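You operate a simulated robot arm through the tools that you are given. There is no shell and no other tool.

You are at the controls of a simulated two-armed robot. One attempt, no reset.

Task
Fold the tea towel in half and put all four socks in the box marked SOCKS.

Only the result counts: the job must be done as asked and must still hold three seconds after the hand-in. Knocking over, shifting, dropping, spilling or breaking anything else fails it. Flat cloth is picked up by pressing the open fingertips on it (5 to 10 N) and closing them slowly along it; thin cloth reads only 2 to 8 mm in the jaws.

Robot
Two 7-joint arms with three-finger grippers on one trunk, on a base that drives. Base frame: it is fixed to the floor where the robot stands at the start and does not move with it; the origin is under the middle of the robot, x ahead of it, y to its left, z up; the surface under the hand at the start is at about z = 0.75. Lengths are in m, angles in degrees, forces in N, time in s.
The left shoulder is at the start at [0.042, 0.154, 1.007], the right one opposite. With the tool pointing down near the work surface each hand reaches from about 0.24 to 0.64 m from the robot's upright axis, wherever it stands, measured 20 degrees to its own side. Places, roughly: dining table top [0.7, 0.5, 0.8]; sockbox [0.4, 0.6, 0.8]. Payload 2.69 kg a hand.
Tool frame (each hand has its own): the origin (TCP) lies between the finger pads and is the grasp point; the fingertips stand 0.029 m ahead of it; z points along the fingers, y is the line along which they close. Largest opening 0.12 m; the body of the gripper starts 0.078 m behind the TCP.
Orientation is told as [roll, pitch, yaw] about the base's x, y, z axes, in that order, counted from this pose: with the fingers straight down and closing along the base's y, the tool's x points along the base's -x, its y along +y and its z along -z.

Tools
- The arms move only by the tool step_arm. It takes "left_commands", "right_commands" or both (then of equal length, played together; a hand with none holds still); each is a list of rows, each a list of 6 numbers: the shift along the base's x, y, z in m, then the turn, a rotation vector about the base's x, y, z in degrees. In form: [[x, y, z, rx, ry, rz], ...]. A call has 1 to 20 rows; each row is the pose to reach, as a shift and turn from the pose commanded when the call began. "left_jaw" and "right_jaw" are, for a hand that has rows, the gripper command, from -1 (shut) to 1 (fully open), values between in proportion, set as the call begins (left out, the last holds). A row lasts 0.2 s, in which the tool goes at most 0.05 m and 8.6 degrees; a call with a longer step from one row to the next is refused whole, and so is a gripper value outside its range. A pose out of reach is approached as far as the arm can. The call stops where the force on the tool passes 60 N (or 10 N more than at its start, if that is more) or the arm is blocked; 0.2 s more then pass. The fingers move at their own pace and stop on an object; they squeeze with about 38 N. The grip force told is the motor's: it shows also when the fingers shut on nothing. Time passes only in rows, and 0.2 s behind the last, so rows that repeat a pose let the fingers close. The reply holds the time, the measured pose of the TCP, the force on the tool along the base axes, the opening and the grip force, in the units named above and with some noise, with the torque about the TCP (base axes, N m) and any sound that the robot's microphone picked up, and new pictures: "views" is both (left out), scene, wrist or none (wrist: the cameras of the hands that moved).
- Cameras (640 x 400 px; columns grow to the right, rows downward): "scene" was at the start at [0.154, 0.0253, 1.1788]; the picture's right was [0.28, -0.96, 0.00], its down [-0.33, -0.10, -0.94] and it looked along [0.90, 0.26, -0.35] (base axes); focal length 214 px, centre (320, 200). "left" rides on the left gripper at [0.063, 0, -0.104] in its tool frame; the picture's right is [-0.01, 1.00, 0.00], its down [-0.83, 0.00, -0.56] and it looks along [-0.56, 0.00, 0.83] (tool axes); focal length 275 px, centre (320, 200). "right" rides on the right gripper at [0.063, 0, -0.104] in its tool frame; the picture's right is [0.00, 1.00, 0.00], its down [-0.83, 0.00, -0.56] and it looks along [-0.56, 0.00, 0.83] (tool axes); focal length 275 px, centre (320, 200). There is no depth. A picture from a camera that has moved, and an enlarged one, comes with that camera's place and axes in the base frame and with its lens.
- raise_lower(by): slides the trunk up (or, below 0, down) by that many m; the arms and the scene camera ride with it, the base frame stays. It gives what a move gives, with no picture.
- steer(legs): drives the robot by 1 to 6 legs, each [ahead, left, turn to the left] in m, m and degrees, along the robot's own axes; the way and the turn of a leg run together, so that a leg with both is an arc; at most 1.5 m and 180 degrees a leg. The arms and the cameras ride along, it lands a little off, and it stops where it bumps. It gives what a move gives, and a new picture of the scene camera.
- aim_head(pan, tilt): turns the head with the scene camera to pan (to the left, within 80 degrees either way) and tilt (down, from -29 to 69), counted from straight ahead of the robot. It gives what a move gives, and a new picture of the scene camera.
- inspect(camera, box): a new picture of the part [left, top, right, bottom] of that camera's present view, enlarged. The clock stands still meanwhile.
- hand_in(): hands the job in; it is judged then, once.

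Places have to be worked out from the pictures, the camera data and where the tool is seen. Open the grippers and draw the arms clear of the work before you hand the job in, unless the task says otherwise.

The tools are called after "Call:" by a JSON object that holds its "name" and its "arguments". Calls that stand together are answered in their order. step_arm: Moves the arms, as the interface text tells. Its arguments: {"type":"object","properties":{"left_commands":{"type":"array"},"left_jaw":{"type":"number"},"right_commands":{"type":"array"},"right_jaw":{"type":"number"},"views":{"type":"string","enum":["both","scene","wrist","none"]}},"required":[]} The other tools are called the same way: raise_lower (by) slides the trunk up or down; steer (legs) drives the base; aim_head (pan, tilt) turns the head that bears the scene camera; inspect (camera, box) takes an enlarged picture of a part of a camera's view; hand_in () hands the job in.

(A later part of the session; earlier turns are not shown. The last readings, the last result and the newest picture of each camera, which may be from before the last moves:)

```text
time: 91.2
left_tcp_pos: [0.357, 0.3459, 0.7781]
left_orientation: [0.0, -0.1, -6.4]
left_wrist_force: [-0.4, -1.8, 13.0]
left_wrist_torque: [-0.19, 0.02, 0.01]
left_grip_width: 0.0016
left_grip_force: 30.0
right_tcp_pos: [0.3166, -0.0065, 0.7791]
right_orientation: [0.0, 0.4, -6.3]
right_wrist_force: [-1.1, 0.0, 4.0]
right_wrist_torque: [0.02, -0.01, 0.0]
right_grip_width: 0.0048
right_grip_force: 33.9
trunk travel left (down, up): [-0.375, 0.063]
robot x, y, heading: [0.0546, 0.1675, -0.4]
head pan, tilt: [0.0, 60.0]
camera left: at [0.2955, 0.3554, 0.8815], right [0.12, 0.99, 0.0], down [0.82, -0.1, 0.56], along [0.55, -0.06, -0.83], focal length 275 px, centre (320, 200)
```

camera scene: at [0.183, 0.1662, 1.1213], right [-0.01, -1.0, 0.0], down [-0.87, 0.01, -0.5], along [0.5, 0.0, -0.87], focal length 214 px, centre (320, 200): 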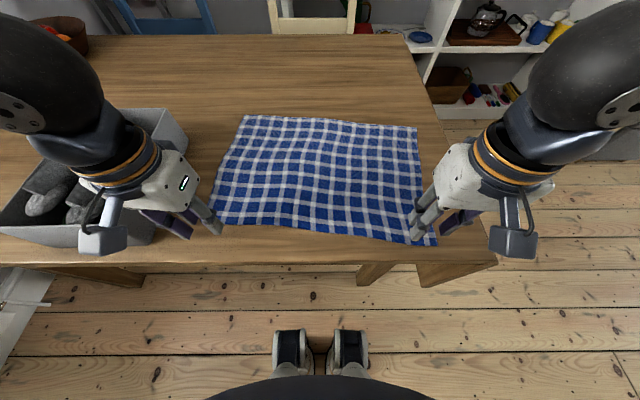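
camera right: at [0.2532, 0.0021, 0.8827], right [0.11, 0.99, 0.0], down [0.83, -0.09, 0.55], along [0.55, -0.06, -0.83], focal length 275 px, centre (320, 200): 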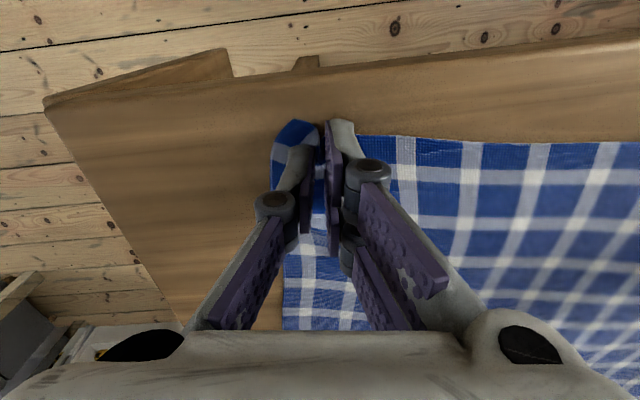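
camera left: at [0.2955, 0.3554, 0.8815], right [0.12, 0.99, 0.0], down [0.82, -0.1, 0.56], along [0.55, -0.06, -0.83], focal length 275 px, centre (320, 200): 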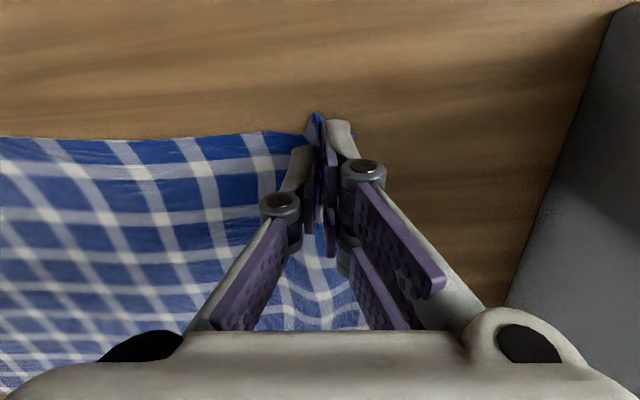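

Left reads 1.6 mm with 30 N and cloth visible between the pads; right 4.8 mm. I lift both 2.5 cm gently to test.

Call:
{"name": "step_arm", "arguments": {"left_commands": [[0, 0, 0.006, 0, 0, 0], [0, 0, 0.012, 0, 0, 0], [0, 0, 0.018, 0, 0, 0], [0, 0, 0.025, 0, 0, 0]], "right_commands": [[0, 0, 0.006, 0, 0, 0], [0, 0, 0.012, 0, 0, 0], [0, 0, 0.018, 0, 0, 0], [0, 0, 0.025, 0, 0, 0]], "views": "both"}}

```text
time: 92.2
left_tcp_pos: [0.3584, 0.3464, 0.8031]
left_orientation: [0.0, -0.1, -6.3]
left_wrist_force: [0.1, -0.5, -1.2]
left_wrist_torque: [0.04, 0.01, 0.01]
left_grip_width: 0.0035
left_grip_force: 31.9
right_tcp_pos: [0.3159, -0.0063, 0.805]
right_orientation: [0.0, 0.2, -6.3]
right_wrist_force: [-0.5, 0.8, -0.1]
right_wrist_torque: [0.03, -0.02, -0.03]
right_grip_width: 0.005
right_grip_force: 33.6
trunk travel left (down, up): [-0.375, 0.063]
robot x, y, heading: [0.0514, 0.1684, -0.2]
head pan, tilt: [0.0, 60.0]
camera scene: at [0.1839, 0.1662, 1.1211], right [-0.01, -1.0, 0.0], down [-0.87, 0.01, -0.5], along [0.5, 0.0, -0.87], focal length 214 px, centre (320, 200)
camera right: at [0.2528, 0.0018, 0.9086], right [0.11, 0.99, 0.0], down [0.83, -0.09, 0.55], along [0.55, -0.06, -0.83], focal length 275 px, centre (320, 200)
camera left: at [0.2958, 0.3555, 0.9066], right [0.12, 0.99, 0.0], down [0.82, -0.1, 0.56], along [0.55, -0.06, -0.83], focal length 275 px, centre (320, 200)
```

scene: 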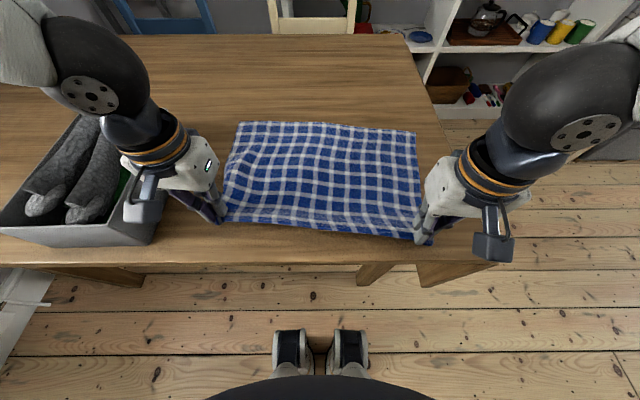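
right: 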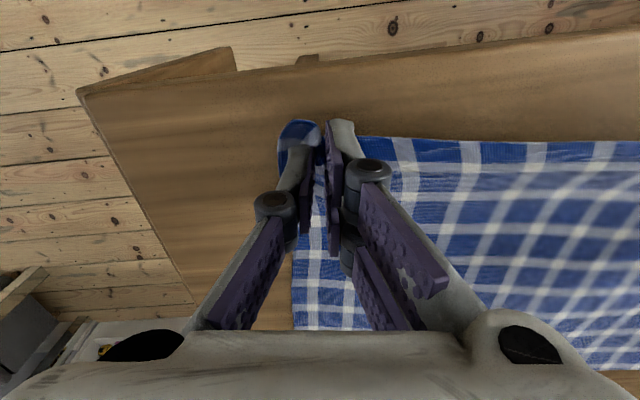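
left: 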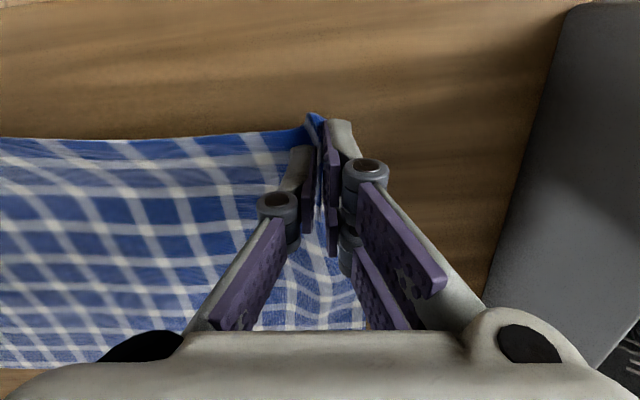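

Both hands hold the edge (3.5 and 5.0 mm) and it rises. Now the first half of the folding arc: up and forward with both hands, slightly spreading to keep the edge taut.

Call:
{"name": "step_arm", "arguments": {"left_commands": [[0.0105, 0, 0.024, 0, 0, 0], [0.0235, -0.001, 0.046, 0, 0, 0], [0.041, -0.002, 0.064, 0, 0, 0], [0.062, -0.003, 0.079, 0, 0, 0], [0.0865, -0.004, 0.09, 0, 0, 0], [0.112, -0.005, 0.095, 0, 0, 0], [0.1385, -0.0065, 0.095, 0, 0, 0]], "right_commands": [[0.011, -0.002, 0.024, 0, 0, 0], [0.025, -0.004, 0.046, 0, 0, 0], [0.043, -0.006, 0.064, 0, 0, 0], [0.066, -0.008, 0.079, 0, 0, 0], [0.091, -0.011, 0.09, 0, 0, 0], [0.118, -0.014, 0.095, 0, 0, 0], [0.146, -0.017, 0.095, 0, 0, 0]], "views": "both"}}

```text
time: 93.8
left_tcp_pos: [0.4966, 0.3389, 0.898]
left_orientation: [0.0, 0.0, -6.4]
left_wrist_force: [-1.9, -5.2, 0.4]
left_wrist_torque: [-0.3, -0.02, 0.06]
left_grip_width: 0.0022
left_grip_force: 32.6
right_tcp_pos: [0.4612, -0.0222, 0.8994]
right_orientation: [-0.1, 0.0, -6.4]
right_wrist_force: [0.2, 5.4, -0.9]
right_wrist_torque: [0.24, 0.01, -0.01]
right_grip_width: 0.0022
right_grip_force: 31.6
trunk travel left (down, up): [-0.375, 0.063]
robot x, y, heading: [0.0532, 0.1688, -0.5]
head pan, tilt: [0.0, 60.0]
camera scene: at [0.1847, 0.1662, 1.121], right [-0.01, -1.0, 0.0], down [-0.87, 0.01, -0.5], along [0.5, 0.0, -0.87], focal length 214 px, centre (320, 200)
camera right: at [0.3976, -0.0148, 1.0033], right [0.11, 0.99, 0.0], down [0.83, -0.09, 0.55], along [0.55, -0.06, -0.83], focal length 275 px, centre (320, 200)
camera left: at [0.4343, 0.3489, 1.001], right [0.12, 0.99, 0.0], down [0.83, -0.1, 0.56], along [0.55, -0.06, -0.83], focal length 275 px, centre (320, 200)
```

scene: 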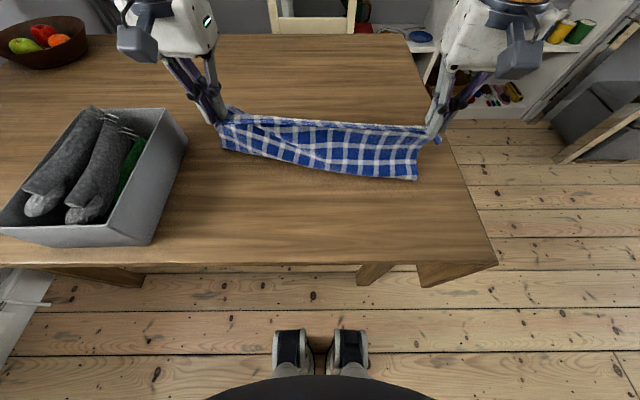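
right: 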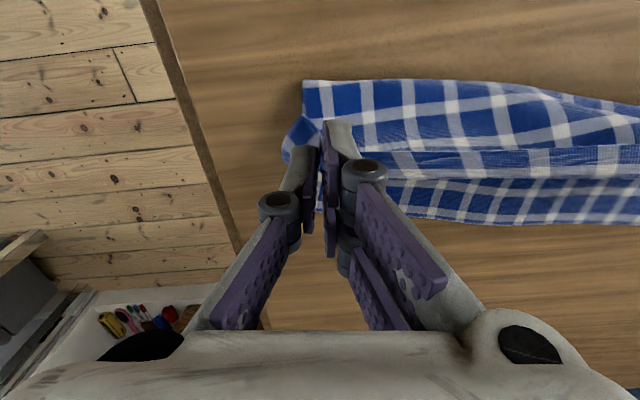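
left: 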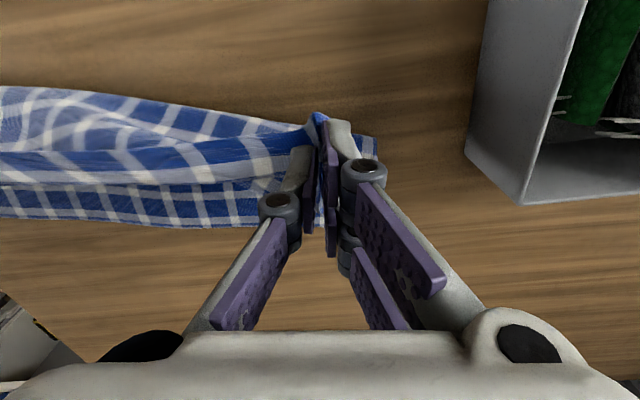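

The edge is taut (about 5 N), both grips hold. I continue the second half of the arc: forward and down to the far edge, easing the tension a little.

Call:
{"name": "step_arm", "arguments": {"left_commands": [[0.027, -0.001, -0.005, 0, 0, 0], [0.052, -0.002, -0.015, 0, 0, 0], [0.074, -0.002, -0.029, 0, 0, 0], [0.092, -0.002, -0.048, 0, 0, 0], [0.1065, -0.002, -0.069, 0, 0, 0]], "right_commands": [[0.027, 0.001, -0.005, 0, 0, 0], [0.052, 0.002, -0.015, 0, 0, 0], [0.073, 0.002, -0.029, 0, 0, 0], [0.091, 0.002, -0.048, 0, 0, 0], [0.1055, 0.002, -0.069, 0, 0, 0]], "views": "both"}}

```text
time: 95.0
left_tcp_pos: [0.6048, 0.3377, 0.8294]
left_orientation: [0.0, -0.1, -6.4]
left_wrist_force: [-0.3, -4.5, -0.3]
left_wrist_torque: [-0.15, 0.01, 0.01]
left_grip_width: 0.0019
left_grip_force: 30.8
right_tcp_pos: [0.5655, -0.0221, 0.8301]
right_orientation: [0.0, 0.0, -6.3]
right_wrist_force: [0.7, 5.4, 0.5]
right_wrist_torque: [0.2, 0.01, 0.05]
right_grip_width: 0.0021
right_grip_force: 31.6
trunk travel left (down, up): [-0.375, 0.063]
robot x, y, heading: [0.0525, 0.1706, -0.5]
head pan, tilt: [0.0, 60.0]
camera scene: at [0.1847, 0.1664, 1.121], right [-0.01, -1.0, 0.0], down [-0.87, 0.01, -0.5], along [0.5, 0.0, -0.87], focal length 214 px, centre (320, 200)
camera right: at [0.5028, -0.0134, 0.9343], right [0.11, 0.99, 0.0], down [0.83, -0.09, 0.55], along [0.55, -0.06, -0.83], focal length 275 px, centre (320, 200)
camera left: at [0.5414, 0.3481, 0.9321], right [0.12, 0.99, 0.0], down [0.83, -0.1, 0.56], along [0.55, -0.06, -0.83], focal length 275 px, centre (320, 200)
```

scene: 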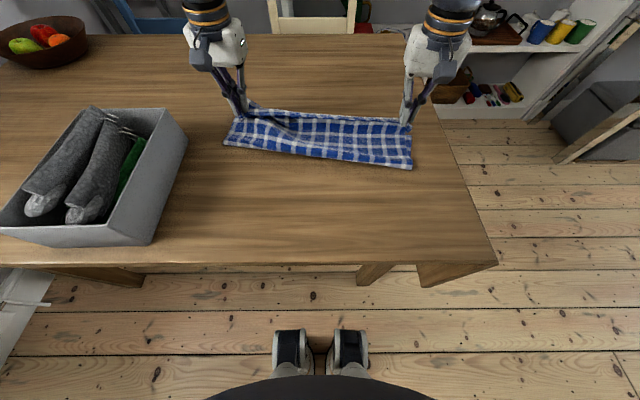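
right: 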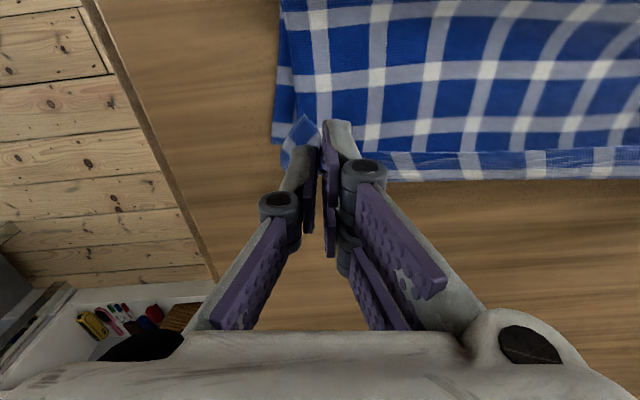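
left: 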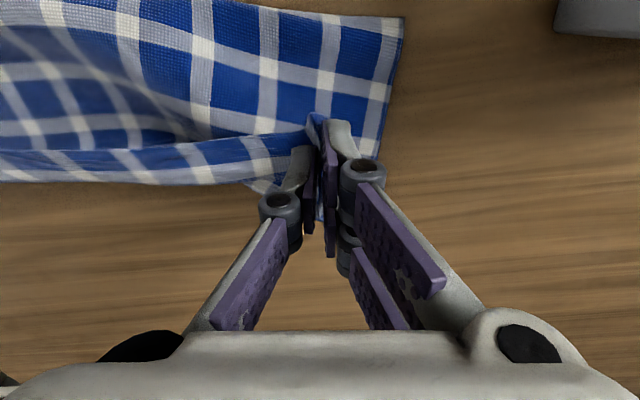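

Far corners now look to be at about FL (0.629, 0.380) and FR (0.572, −0.053). I lower both hands there, to just above the cloth.

Call:
{"name": "step_arm", "arguments": {"left_commands": [[0.004, 0.001, -0.012, 0, 0, 0], [0.008, 0.002, -0.024, 0, 0, 0], [0.011, 0.003, -0.034, 0, 0, 0], [0.011, 0.003, -0.041, 0, 0, 0], [0.011, 0.003, -0.041, 0, 0, 0]], "right_commands": [[0.001, 0, -0.012, 0, 0, 0], [0.002, 0, -0.024, 0, 0, 0], [0.002, 0, -0.034, 0, 0, 0], [0.002, 0, -0.041, 0, 0, 0], [0.002, 0, -0.041, 0, 0, 0]], "views": "both"}}

```text
time: 96.2
left_tcp_pos: [0.6139, 0.34, 0.7878]
left_orientation: [0.0, 0.0, -6.4]
left_wrist_force: [-0.4, -7.1, 1.2]
left_wrist_torque: [-0.29, 0.03, 0.01]
left_grip_width: 0.0022
left_grip_force: 30.3
right_tcp_pos: [0.5682, -0.0214, 0.7892]
right_orientation: [0.0, 0.0, -6.3]
right_wrist_force: [1.9, 6.6, 0.4]
right_wrist_torque: [0.25, -0.03, 0.03]
right_grip_width: 0.0022
right_grip_force: 31.7
trunk travel left (down, up): [-0.375, 0.063]
robot x, y, heading: [0.0505, 0.1668, -0.7]
head pan, tilt: [0.0, 60.0]
camera scene: at [0.1839, 0.1662, 1.1211], right [-0.01, -1.0, 0.0], down [-0.87, 0.01, -0.5], along [0.5, 0.0, -0.87], focal length 214 px, centre (320, 200)
camera right: at [0.5045, -0.0141, 0.8927], right [0.11, 0.99, 0.0], down [0.83, -0.09, 0.55], along [0.55, -0.06, -0.83], focal length 275 px, centre (320, 200)
camera left: at [0.5518, 0.3496, 0.8912], right [0.12, 0.99, 0.0], down [0.83, -0.1, 0.56], along [0.55, -0.06, -0.83], focal length 275 px, centre (320, 200)
```

scene: 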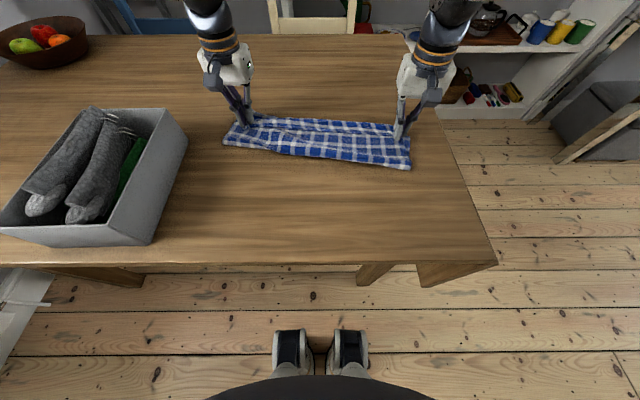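
right: 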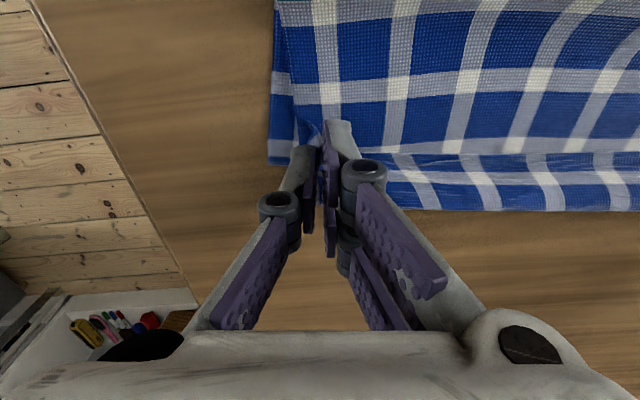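
left: 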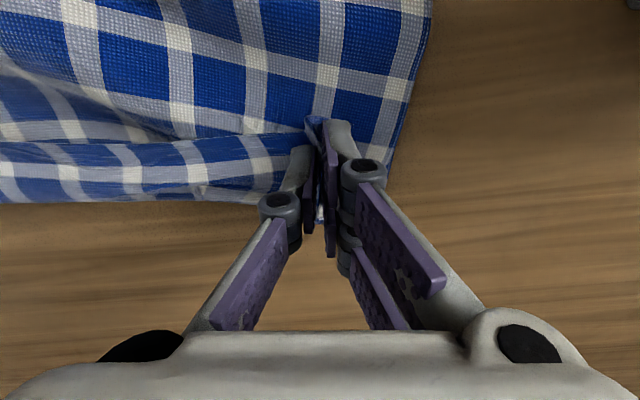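

I zoom in to see how the two edges lie before releasing.

Call:
{"name": "inspect", "arguments": {"camera": "right", "box": [250, 50, 640, 294]}}

Call:
{"name": "inspect", "arguments": {"camera": "left", "box": [0, 50, 440, 325]}}

Call:
{"name": "inspect", "arguments": {"camera": "scene", "box": [200, 80, 440, 230]}}

```text
1.64 times, centred on (445, 172) of right
camera zoom: at [0.5045, -0.0141, 0.8927], right [0.11, 0.99, 0.0], down [0.83, -0.09, 0.55], along [0.55, -0.06, -0.83], focal length 451 px, centre (115, 246)
```

zoom: 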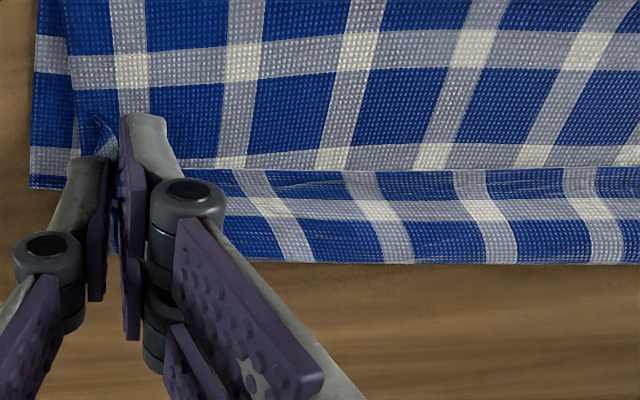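

```text
1.45 times, centred on (220, 188) of left
camera zoom: at [0.5518, 0.3496, 0.8912], right [0.12, 0.99, 0.0], down [0.83, -0.1, 0.56], along [0.55, -0.06, -0.83], focal length 400 px, centre (466, 218)
```

zoom: 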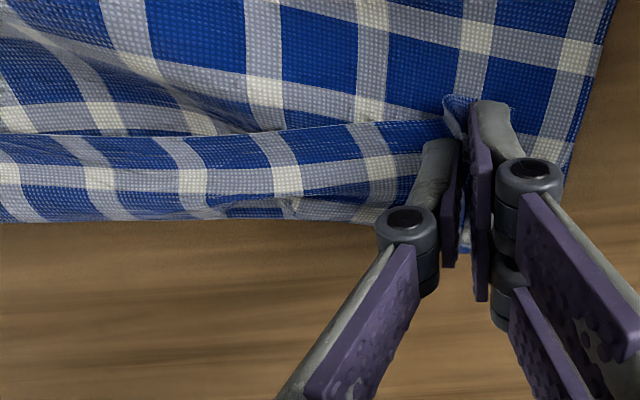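

```text
2.67 times, centred on (320, 155) of scene
camera zoom: at [0.1839, 0.1662, 1.1211], right [-0.01, -1.0, 0.0], down [-0.87, 0.01, -0.5], along [0.5, 0.0, -0.87], focal length 572 px, centre (320, 320)
```

zoom: 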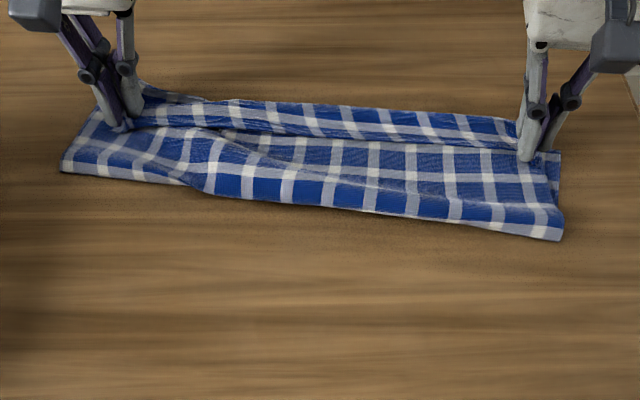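

The edges nearly coincide; the taut line between the hands is the pinch line, with the hem draped over the far edge. I relax the tension a few mm, lower 4 mm, and open both grippers slowly.

Call:
{"name": "step_arm", "arguments": {"left_commands": [[0, -0.003, -0.002, 0, 0, 0], [0, -0.005, -0.004, 0, 0, 0], [0, -0.005, -0.004, 0, 0, 0]], "right_commands": [[0, 0.003, -0.002, 0, 0, 0], [0, 0.005, -0.004, 0, 0, 0], [0, 0.005, -0.004, 0, 0, 0]], "views": "none"}}

Call:
{"name": "step_arm", "arguments": {"left_commands": [[0, 0, 0, 0, 0, 0], [0, 0, 0, 0, 0, 0]], "right_commands": [[0, 0, 0, 0, 0, 0], [0, 0, 0, 0, 0, 0]], "left_jaw": -0.8, "right_jaw": -0.8, "views": "none"}}

Call:
{"name": "step_arm", "arguments": {"left_commands": [[0, 0, 0, 0, 0, 0], [0, 0, 0.004, 0, 0, 0], [0, 0, 0.012, 0, 0, 0], [0, 0, 0.025, 0, 0, 0], [0, 0, 0.05, 0, 0, 0], [0, 0, 0.08, 0, 0, 0]], "right_commands": [[0, 0, 0, 0, 0, 0], [0, 0, 0.004, 0, 0, 0], [0, 0, 0.012, 0, 0, 0], [0, 0, 0.025, 0, 0, 0], [0, 0, 0.05, 0, 0, 0], [0, 0, 0.08, 0, 0, 0]], "left_jaw": -0.5, "right_jaw": -0.5, "views": "both"}}

```text
time: 97.0
left_tcp_pos: [0.6129, 0.3366, 0.785]
left_orientation: [0.1, -0.2, -6.4]
left_wrist_force: [-1.1, -2.1, 0.6]
left_wrist_torque: [-0.13, 0.02, -0.05]
left_grip_width: 0.0021
left_grip_force: 31.9
right_tcp_pos: [0.5681, -0.0169, 0.7861]
right_orientation: [-0.1, 0.0, -6.4]
right_wrist_force: [-0.9, 0.5, 9.1]
right_wrist_torque: [0.01, -0.01, 0.01]
right_grip_width: 0.002
right_grip_force: 31.5
trunk travel left (down, up): [-0.375, 0.063]
robot x, y, heading: [0.0564, 0.1672, -0.3]
head pan, tilt: [0.0, 60.0]
```

```text
time: 97.6
left_tcp_pos: [0.6146, 0.3349, 0.7838]
left_orientation: [0.0, 0.0, -6.4]
left_wrist_force: [-0.1, 0.3, 0.3]
left_wrist_torque: [-0.04, 0.01, 0.03]
left_grip_width: 0.0121
left_grip_force: 0.0
right_tcp_pos: [0.569, -0.0164, 0.7845]
right_orientation: [-0.1, 0.1, -6.3]
right_wrist_force: [-0.4, -0.7, 1.0]
right_wrist_torque: [0.01, -0.01, 0.02]
right_grip_width: 0.0117
right_grip_force: 0.0
trunk travel left (down, up): [-0.375, 0.063]
robot x, y, heading: [0.0528, 0.1675, -0.4]
head pan, tilt: [0.0, 60.0]
```

```text
time: 99.0
left_tcp_pos: [0.6136, 0.335, 0.8641]
left_orientation: [0.0, 0.0, -6.4]
left_wrist_force: [-0.4, 0.7, -0.1]
left_wrist_torque: [-0.01, -0.02, -0.01]
left_grip_width: 0.03
left_grip_force: 0.0
right_tcp_pos: [0.5654, -0.0189, 0.8655]
right_orientation: [-0.1, 0.1, -6.3]
right_wrist_force: [0.3, 0.6, -0.1]
right_wrist_torque: [-0.02, 0.01, -0.01]
right_grip_width: 0.03
right_grip_force: 0.0
trunk travel left (down, up): [-0.375, 0.063]
robot x, y, heading: [0.0536, 0.1692, -0.5]
head pan, tilt: [0.0, 60.0]
camera scene: at [0.1835, 0.1662, 1.1212], right [-0.01, -1.0, 0.0], down [-0.87, 0.01, -0.5], along [0.5, 0.0, -0.87], focal length 214 px, centre (320, 200)
camera right: at [0.5029, -0.0102, 0.9695], right [0.11, 0.99, 0.0], down [0.83, -0.09, 0.55], along [0.55, -0.06, -0.83], focal length 275 px, centre (320, 200)
camera left: at [0.5511, 0.3458, 0.9672], right [0.12, 0.99, 0.0], down [0.83, -0.1, 0.56], along [0.55, -0.06, -0.83], focal length 275 px, centre (320, 200)
```

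scene: 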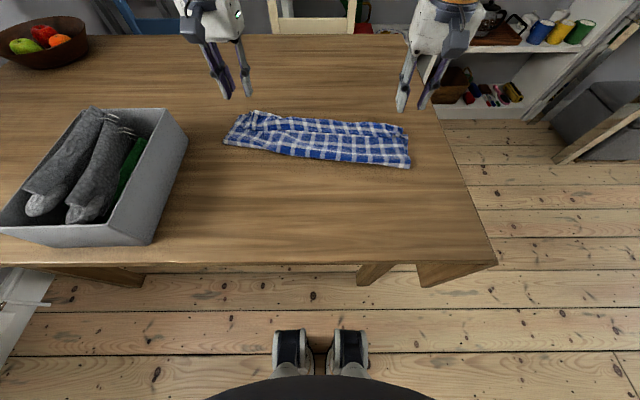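
right: 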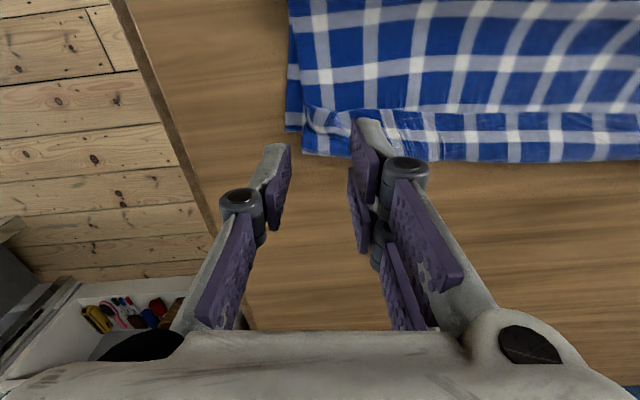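
left: 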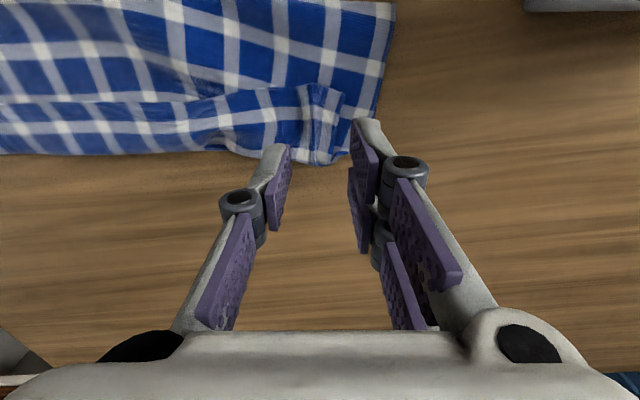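

Released. I lift and move both hands aside to view the folded towel.

Call:
{"name": "step_arm", "arguments": {"left_commands": [[0, 0, 0.04, 0, 0, 0], [-0.03, 0.02, 0.07, 0, 0, 0], [-0.06, 0.05, 0.09, 0, 0, 0], [-0.09, 0.08, 0.1, 0, 0, 0], [-0.12, 0.11, 0.11, 0, 0, 0]], "right_commands": [[0, 0, 0.04, 0, 0, 0], [-0.03, -0.02, 0.07, 0, 0, 0], [-0.06, -0.05, 0.09, 0, 0, 0], [-0.09, -0.08, 0.1, 0, 0, 0], [-0.12, -0.11, 0.11, 0, 0, 0]], "views": "both"}}

Call:
{"name": "inspect", "arguments": {"camera": "scene", "box": [200, 80, 440, 230]}}

```text
time: 100.2
left_tcp_pos: [0.492, 0.4461, 0.9747]
left_orientation: [0.1, -0.4, -6.4]
left_wrist_force: [-0.6, 0.5, -0.1]
left_wrist_torque: [0.02, -0.01, -0.02]
left_grip_width: 0.0299
left_grip_force: 0.1
right_tcp_pos: [0.4467, -0.1269, 0.9745]
right_orientation: [0.0, 0.0, -6.4]
right_wrist_force: [1.2, -1.2, 1.0]
right_wrist_torque: [0.05, 0.01, 0.01]
right_grip_width: 0.0299
right_grip_force: 0.0
trunk travel left (down, up): [-0.375, 0.063]
robot x, y, heading: [0.0542, 0.1673, -0.5]
head pan, tilt: [0.0, 60.0]
camera scene: at [0.1831, 0.1656, 1.1212], right [-0.01, -1.0, 0.0], down [-0.87, 0.01, -0.5], along [0.5, 0.0, -0.87], focal length 214 px, centre (320, 200)
camera right: at [0.3838, -0.119, 1.0788], right [0.11, 0.99, 0.0], down [0.83, -0.09, 0.56], along [0.55, -0.06, -0.83], focal length 275 px, centre (320, 200)
camera left: at [0.4296, 0.4541, 1.0784], right [0.12, 0.99, 0.0], down [0.82, -0.1, 0.56], along [0.56, -0.06, -0.83], focal length 275 px, centre (320, 200)
```

scene: 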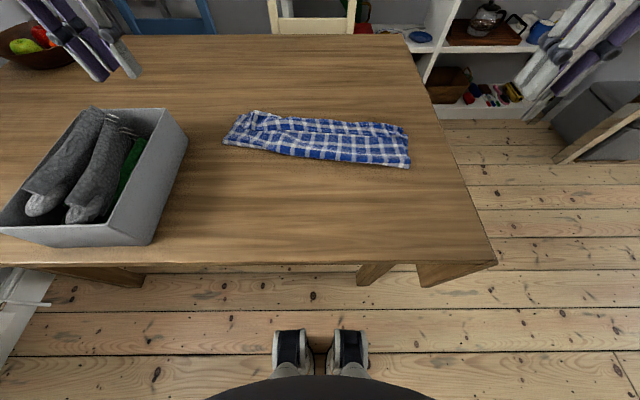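
right: 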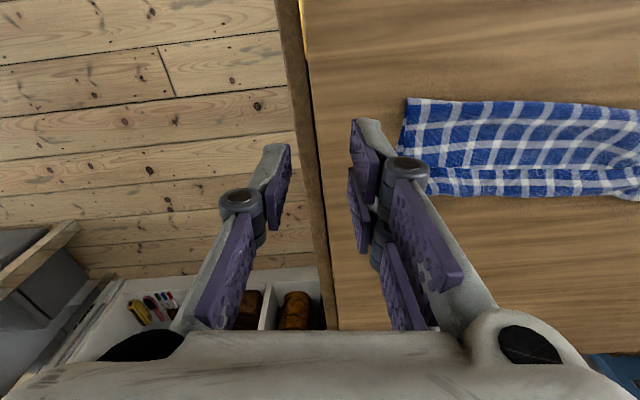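
left: 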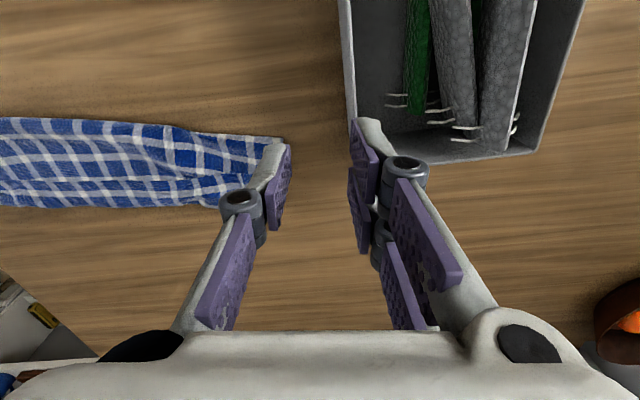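

```text
2.67 times, centred on (320, 155) of scene
camera zoom: at [0.1831, 0.1656, 1.1212], right [-0.01, -1.0, 0.0], down [-0.87, 0.01, -0.5], along [0.5, 0.0, -0.87], focal length 572 px, centre (320, 320)
```

zoom: 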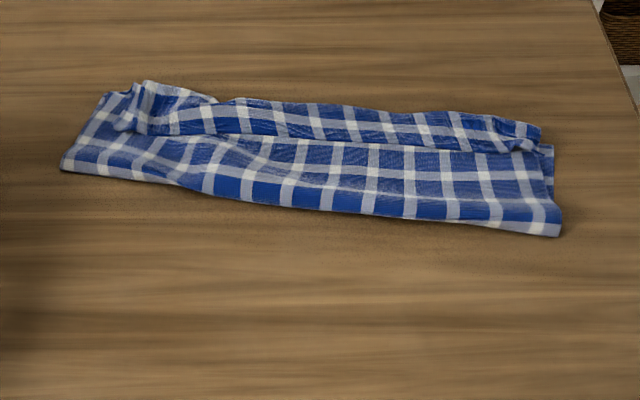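

The folded strip is about 0.10–0.12 m deep, narrower than the 0.15 m expected, so I want a closer view. I bring the right wrist camera over it.

Call:
{"name": "step_arm", "arguments": {"right_commands": [[-0.01, 0.04, -0.01, 0, 0, 0], [-0.01, 0.08, -0.02, 0, 0, 0], [-0.01, 0.12, -0.03, 0, 0, 0], [-0.01, 0.16, -0.04, 0, 0, 0], [-0.01, 0.2, -0.04, 0, 0, 0]], "views": "wrist"}}

Call:
{"name": "inspect", "arguments": {"camera": "right", "box": [0, 40, 330, 240]}}

Call:
{"name": "inspect", "arguments": {"camera": "right", "box": [310, 40, 640, 240]}}

```text
time: 101.4
left_tcp_pos: [0.4929, 0.4464, 0.9753]
left_orientation: [0.0, -0.1, -6.3]
left_wrist_force: [0.5, 0.6, -0.4]
left_wrist_torque: [-0.02, -0.04, -0.01]
left_grip_width: 0.0302
left_grip_force: 0.1
right_tcp_pos: [0.4391, 0.0728, 0.9349]
right_orientation: [0.0, 0.0, -6.3]
right_wrist_force: [0.1, -0.3, -0.1]
right_wrist_torque: [-0.02, 0.01, -0.01]
right_grip_width: 0.0301
right_grip_force: 0.0
trunk travel left (down, up): [-0.375, 0.063]
robot x, y, heading: [0.0541, 0.1681, -0.5]
head pan, tilt: [0.0, 60.0]
camera right: at [0.3763, 0.0816, 1.0388], right [0.11, 0.99, 0.0], down [0.83, -0.09, 0.55], along [0.55, -0.06, -0.83], focal length 275 px, centre (320, 200)
```

right: 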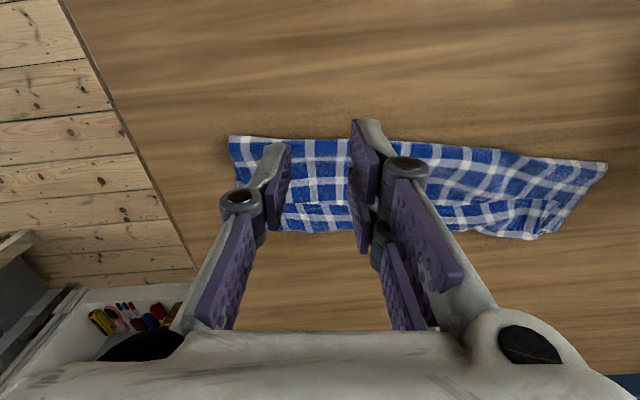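

```text
1.94 times, centred on (165, 140) of right
camera zoom: at [0.3763, 0.0816, 1.0388], right [0.11, 0.99, 0.0], down [0.83, -0.09, 0.55], along [0.55, -0.06, -0.83], focal length 534 px, centre (621, 316)
```

zoom: 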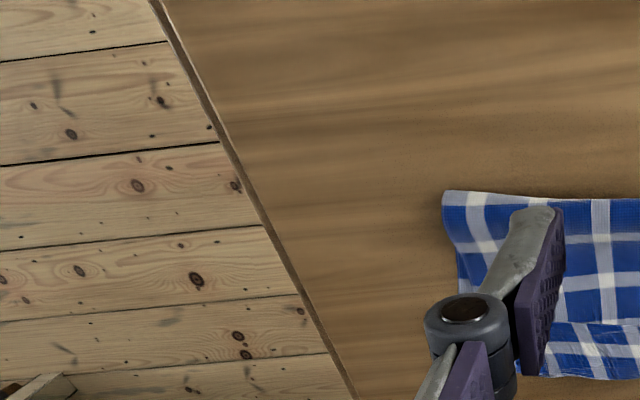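

```text
1.94 times, centred on (475, 140) of right
camera zoom: at [0.3763, 0.0816, 1.0388], right [0.11, 0.99, 0.0], down [0.83, -0.09, 0.55], along [0.55, -0.06, -0.83], focal length 534 px, centre (19, 316)
```

zoom: 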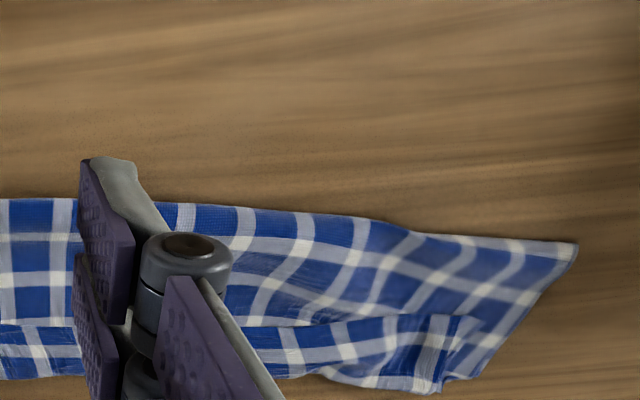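

Looking closely, the near edge has flipped back on itself: the fold line is about 0.105 m from the far edge and a 4 cm hem is doubled back on top, so this isn't a clean half fold. I'll regrasp the standing pinch crumples where I released them, unroll, and refold better. First I return above those points.

Call:
{"name": "step_arm", "arguments": {"left_commands": [[0.03, -0.03, -0.02, 0, 0, 0], [0.06, -0.06, -0.04, 0, 0, 0], [0.09, -0.085, -0.06, 0, 0, 0], [0.118, -0.1, -0.08, 0, 0, 0], [0.1217, -0.1114, -0.12, 0, 0, 0], [0.1217, -0.1114, -0.15, 0, 0, 0], [0.1217, -0.1114, -0.15, 0, 0, 0]], "right_commands": [[0.03, -0.025, -0.01, 0, 0, 0], [0.06, -0.05, -0.02, 0, 0, 0], [0.09, -0.07, -0.03, 0, 0, 0], [0.12, -0.085, -0.05, 0, 0, 0], [0.13, -0.089, -0.08, 0, 0, 0], [0.13, -0.089, -0.11, 0, 0, 0], [0.13, -0.089, -0.11, 0, 0, 0]], "left_jaw": -0.25, "right_jaw": -0.25, "views": "wrist"}}

Call:
{"name": "inspect", "arguments": {"camera": "left", "box": [100, 40, 420, 240]}}

Call:
{"name": "inspect", "arguments": {"camera": "right", "box": [220, 40, 540, 240]}}

```text
time: 103.0
left_tcp_pos: [0.6161, 0.3348, 0.8232]
left_orientation: [-0.1, 0.0, -6.5]
left_wrist_force: [0.2, -0.1, -0.2]
left_wrist_torque: [0.0, -0.01, 0.0]
left_grip_width: 0.0451
left_grip_force: 0.0
right_tcp_pos: [0.566, -0.0154, 0.8267]
right_orientation: [0.1, 0.2, -6.4]
right_wrist_force: [-0.4, -0.7, -0.4]
right_wrist_torque: [0.01, -0.01, 0.01]
right_grip_width: 0.0447
right_grip_force: 0.1
trunk travel left (down, up): [-0.375, 0.063]
robot x, y, heading: [0.0513, 0.1667, -0.3]
head pan, tilt: [0.0, 60.0]
camera right: at [0.5035, -0.0074, 0.9296], right [0.11, 0.99, 0.0], down [0.83, -0.09, 0.56], along [0.55, -0.06, -0.83], focal length 275 px, centre (320, 200)
camera left: at [0.5535, 0.3442, 0.9273], right [0.12, 0.99, 0.0], down [0.82, -0.1, 0.56], along [0.55, -0.06, -0.83], focal length 275 px, centre (320, 200)
```

right: 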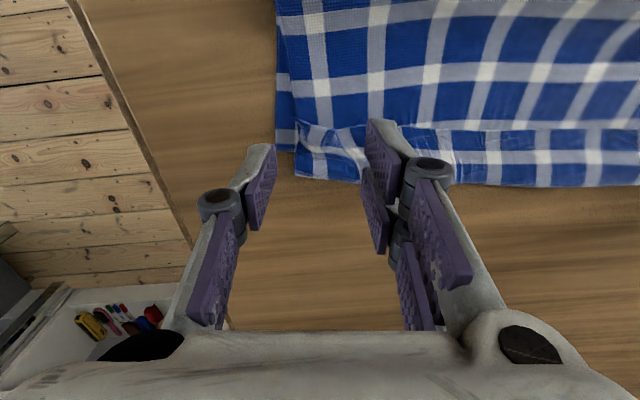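
left: 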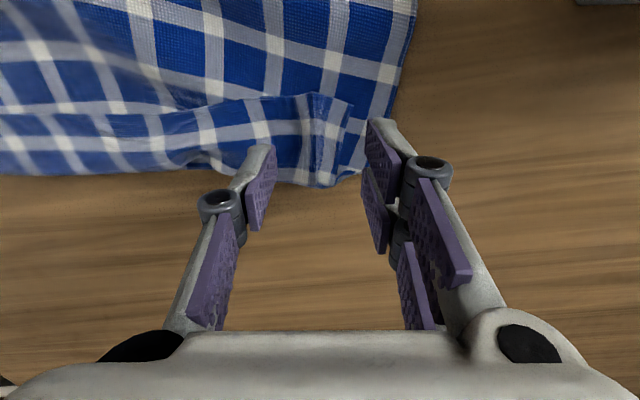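

```text
2.00 times, centred on (260, 140) of left
camera zoom: at [0.5535, 0.3442, 0.9273], right [0.12, 0.99, 0.0], down [0.82, -0.1, 0.56], along [0.55, -0.06, -0.83], focal length 551 px, centre (440, 320)
```

zoom: 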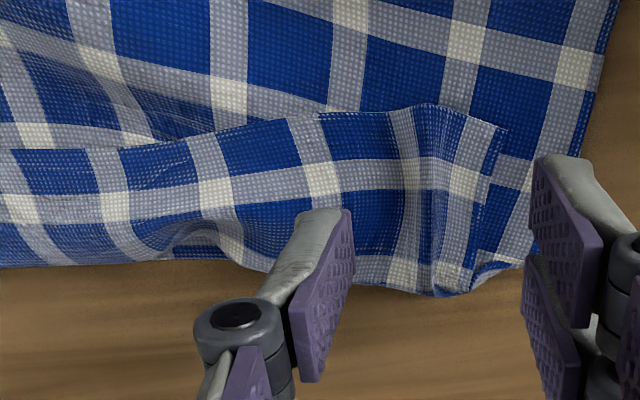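

```text
2.00 times, centred on (380, 140) of right
camera zoom: at [0.5035, -0.0074, 0.9296], right [0.11, 0.99, 0.0], down [0.83, -0.09, 0.56], along [0.55, -0.06, -0.83], focal length 551 px, centre (200, 320)
```

zoom: 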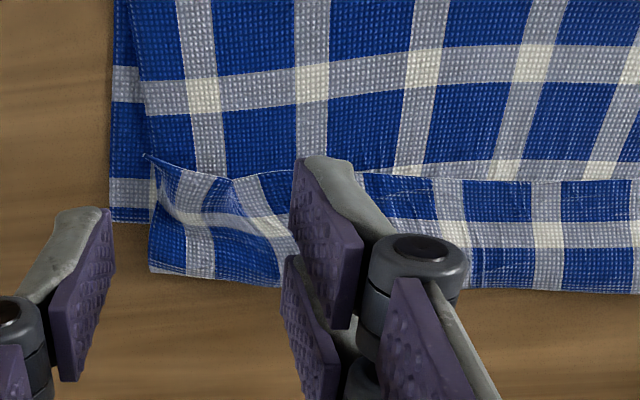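

Now it's clear: the flap's hem lies on top at x≈0.55–0.60, with a ridge left from each pinch. I lower both hands onto those ridges, about 1 cm inside the hem, until light contact.

Call:
{"name": "step_arm", "arguments": {"left_commands": [[-0.005, 0, -0.012, 0, 0, 0], [-0.009, 0, -0.022, 0, 0, 0], [-0.009, 0, -0.03, 0, 0, 0], [-0.009, 0, -0.034, 0, 0, 0]], "right_commands": [[-0.003, 0.003, -0.012, 0, 0, 0], [-0.005, 0.005, -0.025, 0, 0, 0], [-0.005, 0.005, -0.033, 0, 0, 0], [-0.005, 0.005, -0.037, 0, 0, 0]], "left_jaw": -0.33, "right_jaw": -0.33, "views": "wrist"}}

```text
time: 104.0
left_tcp_pos: [0.6065, 0.3348, 0.7908]
left_orientation: [0.1, -0.1, -6.4]
left_wrist_force: [0.3, -0.6, 0.7]
left_wrist_torque: [-0.01, -0.01, 0.0]
left_grip_width: 0.0401
left_grip_force: 0.0
right_tcp_pos: [0.5621, -0.0107, 0.7877]
right_orientation: [0.1, 0.1, -6.4]
right_wrist_force: [0.3, -0.3, -0.5]
right_wrist_torque: [-0.02, 0.01, -0.01]
right_grip_width: 0.0404
right_grip_force: 0.1
trunk travel left (down, up): [-0.375, 0.063]
robot x, y, heading: [0.0521, 0.1703, -0.5]
head pan, tilt: [0.0, 60.0]
camera right: at [0.4996, -0.0027, 0.8919], right [0.11, 0.99, 0.0], down [0.83, -0.09, 0.55], along [0.55, -0.06, -0.83], focal length 275 px, centre (320, 200)
camera left: at [0.5447, 0.3438, 0.8938], right [0.12, 0.99, 0.0], down [0.82, -0.1, 0.56], along [0.55, -0.06, -0.83], focal length 275 px, centre (320, 200)
```

right: 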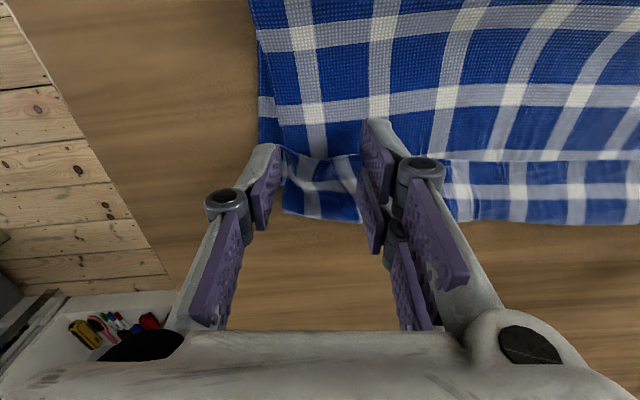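
left: 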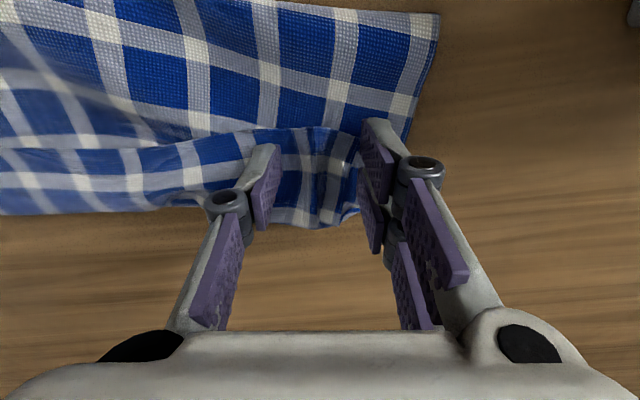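

Left is ~1 cm inside the hem; the right is right on it, so I shift the right 7 mm forward and press both down a few mm.

Call:
{"name": "step_arm", "arguments": {"left_commands": [[0, -0.001, -0.002, 0, 0, 0], [0, -0.002, -0.004, 0, 0, 0], [0, -0.002, -0.006, 0, 0, 0]], "right_commands": [[0.004, 0, 0, 0, 0, 0], [0.007, 0, -0.002, 0, 0, 0], [0.007, 0, -0.004, 0, 0, 0]], "views": "none"}}

```text
time: 104.8
left_tcp_pos: [0.6067, 0.3314, 0.7839]
left_orientation: [0.0, 0.0, -6.5]
left_wrist_force: [-0.3, -0.2, -0.2]
left_wrist_torque: [0.01, 0.01, -0.03]
left_grip_width: 0.0404
left_grip_force: 0.2
right_tcp_pos: [0.5704, -0.0113, 0.7825]
right_orientation: [0.0, 0.1, -6.3]
right_wrist_force: [0.7, -0.1, -0.4]
right_wrist_torque: [-0.02, 0.0, -0.04]
right_grip_width: 0.04
right_grip_force: 0.1
trunk travel left (down, up): [-0.375, 0.063]
robot x, y, heading: [0.0539, 0.167, -0.2]
head pan, tilt: [0.0, 60.0]
```

No contact yet; 2 mm lower.

Call:
{"name": "step_arm", "arguments": {"left_commands": [[0, 0, -0.001, 0, 0, 0], [0, 0, -0.0022, 0, 0, 0], [0, 0, -0.0022, 0, 0, 0]], "right_commands": [[0, 0, -0.001, 0, 0, 0], [0, 0, -0.0018, 0, 0, 0], [0, 0, -0.0018, 0, 0, 0]], "views": "none"}}

```text
time: 105.6
left_tcp_pos: [0.6063, 0.3331, 0.7819]
left_orientation: [0.0, -0.1, -6.4]
left_wrist_force: [0.5, 0.6, 1.2]
left_wrist_torque: [-0.02, 0.0, 0.05]
left_grip_width: 0.0401
left_grip_force: 0.1
right_tcp_pos: [0.5689, -0.0115, 0.7819]
right_orientation: [-0.1, 0.2, -6.2]
right_wrist_force: [0.1, 0.9, -0.3]
right_wrist_torque: [0.01, 0.01, -0.01]
right_grip_width: 0.0404
right_grip_force: 0.2
trunk travel left (down, up): [-0.375, 0.063]
robot x, y, heading: [0.0512, 0.1664, -0.8]
head pan, tilt: [0.0, 60.0]
```

Nearly touching. I lower left 0.8 mm and right 1.4 mm.

Call:
{"name": "step_arm", "arguments": {"left_commands": [[0, 0, -0.0008, 0, 0, 0], [0, 0, -0.0008, 0, 0, 0]], "right_commands": [[0, 0, -0.0014, 0, 0, 0], [0, 0, -0.0014, 0, 0, 0]], "views": "none"}}

```text
time: 106.2
left_tcp_pos: [0.6068, 0.3312, 0.7818]
left_orientation: [0.0, -0.1, -6.4]
left_wrist_force: [-1.2, 0.0, 1.4]
left_wrist_torque: [-0.02, 0.02, -0.01]
left_grip_width: 0.0401
left_grip_force: 0.1
right_tcp_pos: [0.5697, -0.0111, 0.7816]
right_orientation: [-0.1, 0.0, -6.3]
right_wrist_force: [-1.1, -1.4, 6.3]
right_wrist_torque: [0.1, -0.06, -0.01]
right_grip_width: 0.0396
right_grip_force: 0.1
trunk travel left (down, up): [-0.375, 0.063]
robot x, y, heading: [0.0503, 0.1662, -0.2]
head pan, tilt: [0.0, 60.0]
```

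Right 6 N, left 1.4 N. I lower the left 0.7 mm and start closing both in stages.

Call:
{"name": "step_arm", "arguments": {"left_commands": [[0, 0, -0.0007, 0, 0, 0], [0, 0, -0.0007, 0, 0, 0]], "right_commands": [[0, 0, -0.0002, 0, 0, 0], [0, 0, -0.0002, 0, 0, 0]], "left_jaw": -0.42, "right_jaw": -0.45, "views": "none"}}

Call:
{"name": "step_arm", "arguments": {"left_commands": [[0, 0, -0.0002, 0, 0, 0], [0, 0, -0.0002, 0, 0, 0]], "right_commands": [[0, 0, -0.0002, 0, 0, 0], [0, 0, -0.0002, 0, 0, 0]], "left_jaw": -0.55, "right_jaw": -0.57, "views": "wrist"}}

```text
time: 106.8
left_tcp_pos: [0.607, 0.3333, 0.7809]
left_orientation: [-0.1, -0.1, -6.5]
left_wrist_force: [1.2, -0.4, 6.8]
left_wrist_torque: [0.0, -0.05, -0.04]
left_grip_width: 0.0344
left_grip_force: 0.1
right_tcp_pos: [0.5705, -0.0107, 0.7808]
right_orientation: [0.0, 0.0, -6.3]
right_wrist_force: [0.0, -1.8, 7.2]
right_wrist_torque: [0.09, -0.06, 0.02]
right_grip_width: 0.0321
right_grip_force: 0.2
trunk travel left (down, up): [-0.375, 0.063]
robot x, y, heading: [0.0528, 0.166, -0.5]
head pan, tilt: [0.0, 60.0]
```

```text
time: 107.4
left_tcp_pos: [0.6057, 0.3323, 0.7816]
left_orientation: [0.0, 0.0, -6.5]
left_wrist_force: [-0.2, 0.0, 4.9]
left_wrist_torque: [-0.05, 0.0, 0.01]
left_grip_width: 0.026
left_grip_force: 0.2
right_tcp_pos: [0.5699, -0.0109, 0.7821]
right_orientation: [0.0, -0.1, -6.3]
right_wrist_force: [0.9, 0.8, 7.9]
right_wrist_torque: [0.11, -0.09, -0.03]
right_grip_width: 0.0257
right_grip_force: 0.0
trunk travel left (down, up): [-0.375, 0.063]
robot x, y, heading: [0.0516, 0.1713, -0.2]
head pan, tilt: [0.0, 60.0]
camera right: at [0.5061, -0.0023, 0.8851], right [0.11, 0.99, 0.0], down [0.83, -0.09, 0.56], along [0.55, -0.06, -0.83], focal length 275 px, centre (320, 200)
camera left: at [0.5434, 0.3417, 0.8843], right [0.12, 0.99, 0.0], down [0.82, -0.1, 0.56], along [0.55, -0.06, -0.83], focal length 275 px, centre (320, 200)
```

right: 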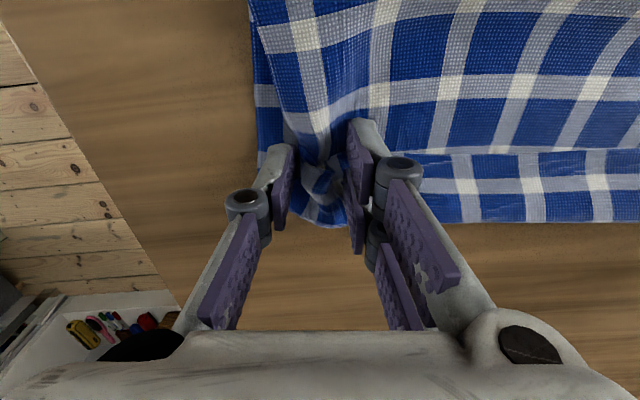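
left: 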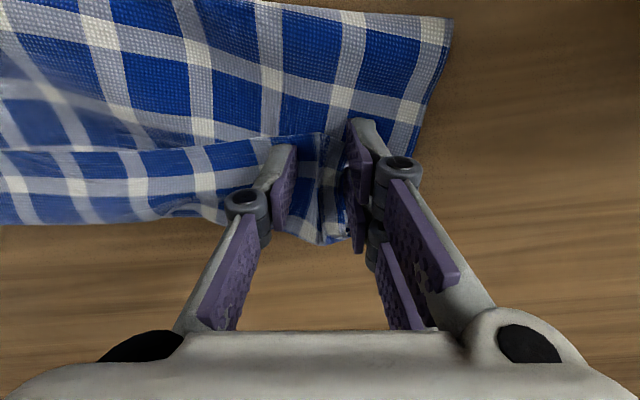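

Ridges are forming (on the right more than one layer is buckling). I continue closing.

Call:
{"name": "step_arm", "arguments": {"left_commands": [[0, 0, -0.0003, 0, 0, 0], [0, 0, -0.0003, 0, 0, 0]], "right_commands": [[0, 0, 0, 0, 0, 0], [0, 0, 0, 0, 0, 0]], "left_jaw": -0.67, "right_jaw": -0.69, "views": "none"}}

Call:
{"name": "step_arm", "arguments": {"left_commands": [[0, 0, -0.0004, 0, 0, 0], [0, 0, -0.0004, 0, 0, 0]], "right_commands": [[0, 0, -0.0002, 0, 0, 0], [0, 0, -0.0002, 0, 0, 0]], "left_jaw": -0.78, "right_jaw": -0.8, "views": "wrist"}}

```text
time: 108.0
left_tcp_pos: [0.6069, 0.3325, 0.7811]
left_orientation: [0.0, 0.0, -6.4]
left_wrist_force: [-2.1, -0.2, 9.1]
left_wrist_torque: [-0.1, 0.04, -0.01]
left_grip_width: 0.0196
left_grip_force: 0.1
right_tcp_pos: [0.5693, -0.0105, 0.7806]
right_orientation: [0.0, 0.1, -6.3]
right_wrist_force: [1.2, -0.7, 3.7]
right_wrist_torque: [0.0, -0.03, 0.01]
right_grip_width: 0.0174
right_grip_force: 0.0
trunk travel left (down, up): [-0.375, 0.063]
robot x, y, heading: [0.0579, 0.1675, -0.2]
head pan, tilt: [0.0, 60.0]
```

```text
time: 108.6
left_tcp_pos: [0.607, 0.3316, 0.7793]
left_orientation: [0.0, -0.1, -6.4]
left_wrist_force: [-0.1, -2.6, 9.0]
left_wrist_torque: [-0.1, 0.05, -0.04]
left_grip_width: 0.0135
left_grip_force: 0.1
right_tcp_pos: [0.5693, -0.0107, 0.7805]
right_orientation: [0.0, 0.0, -6.3]
right_wrist_force: [0.4, 1.7, 3.9]
right_wrist_torque: [0.1, -0.02, 0.0]
right_grip_width: 0.0125
right_grip_force: 0.6
trunk travel left (down, up): [-0.375, 0.063]
robot x, y, heading: [0.0553, 0.1663, -0.4]
head pan, tilt: [0.0, 60.0]
camera right: at [0.5057, -0.0024, 0.8847], right [0.11, 0.99, 0.0], down [0.83, -0.09, 0.56], along [0.55, -0.06, -0.83], focal length 275 px, centre (320, 200)
camera left: at [0.5437, 0.3415, 0.8834], right [0.12, 0.99, 0.0], down [0.82, -0.1, 0.56], along [0.55, -0.06, -0.83], focal length 275 px, centre (320, 200)
```

right: 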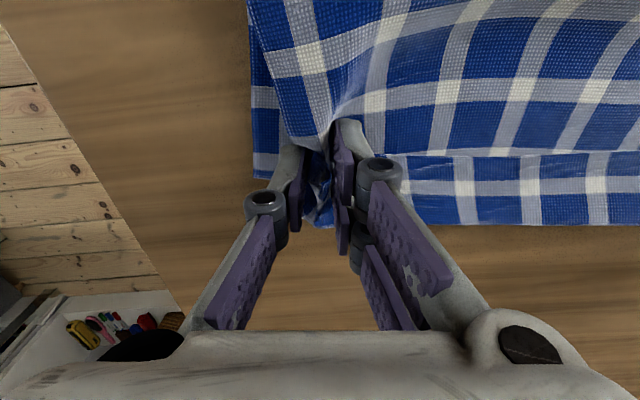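
left: 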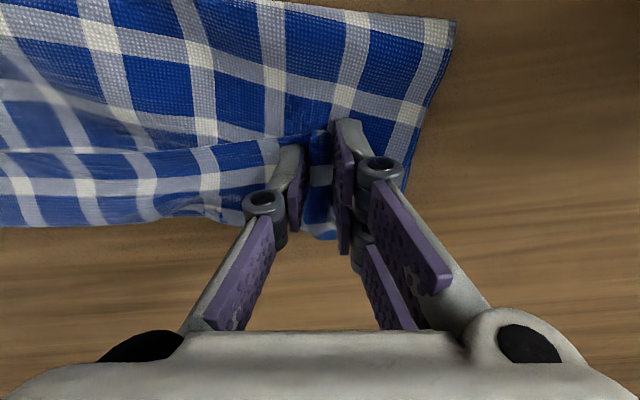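

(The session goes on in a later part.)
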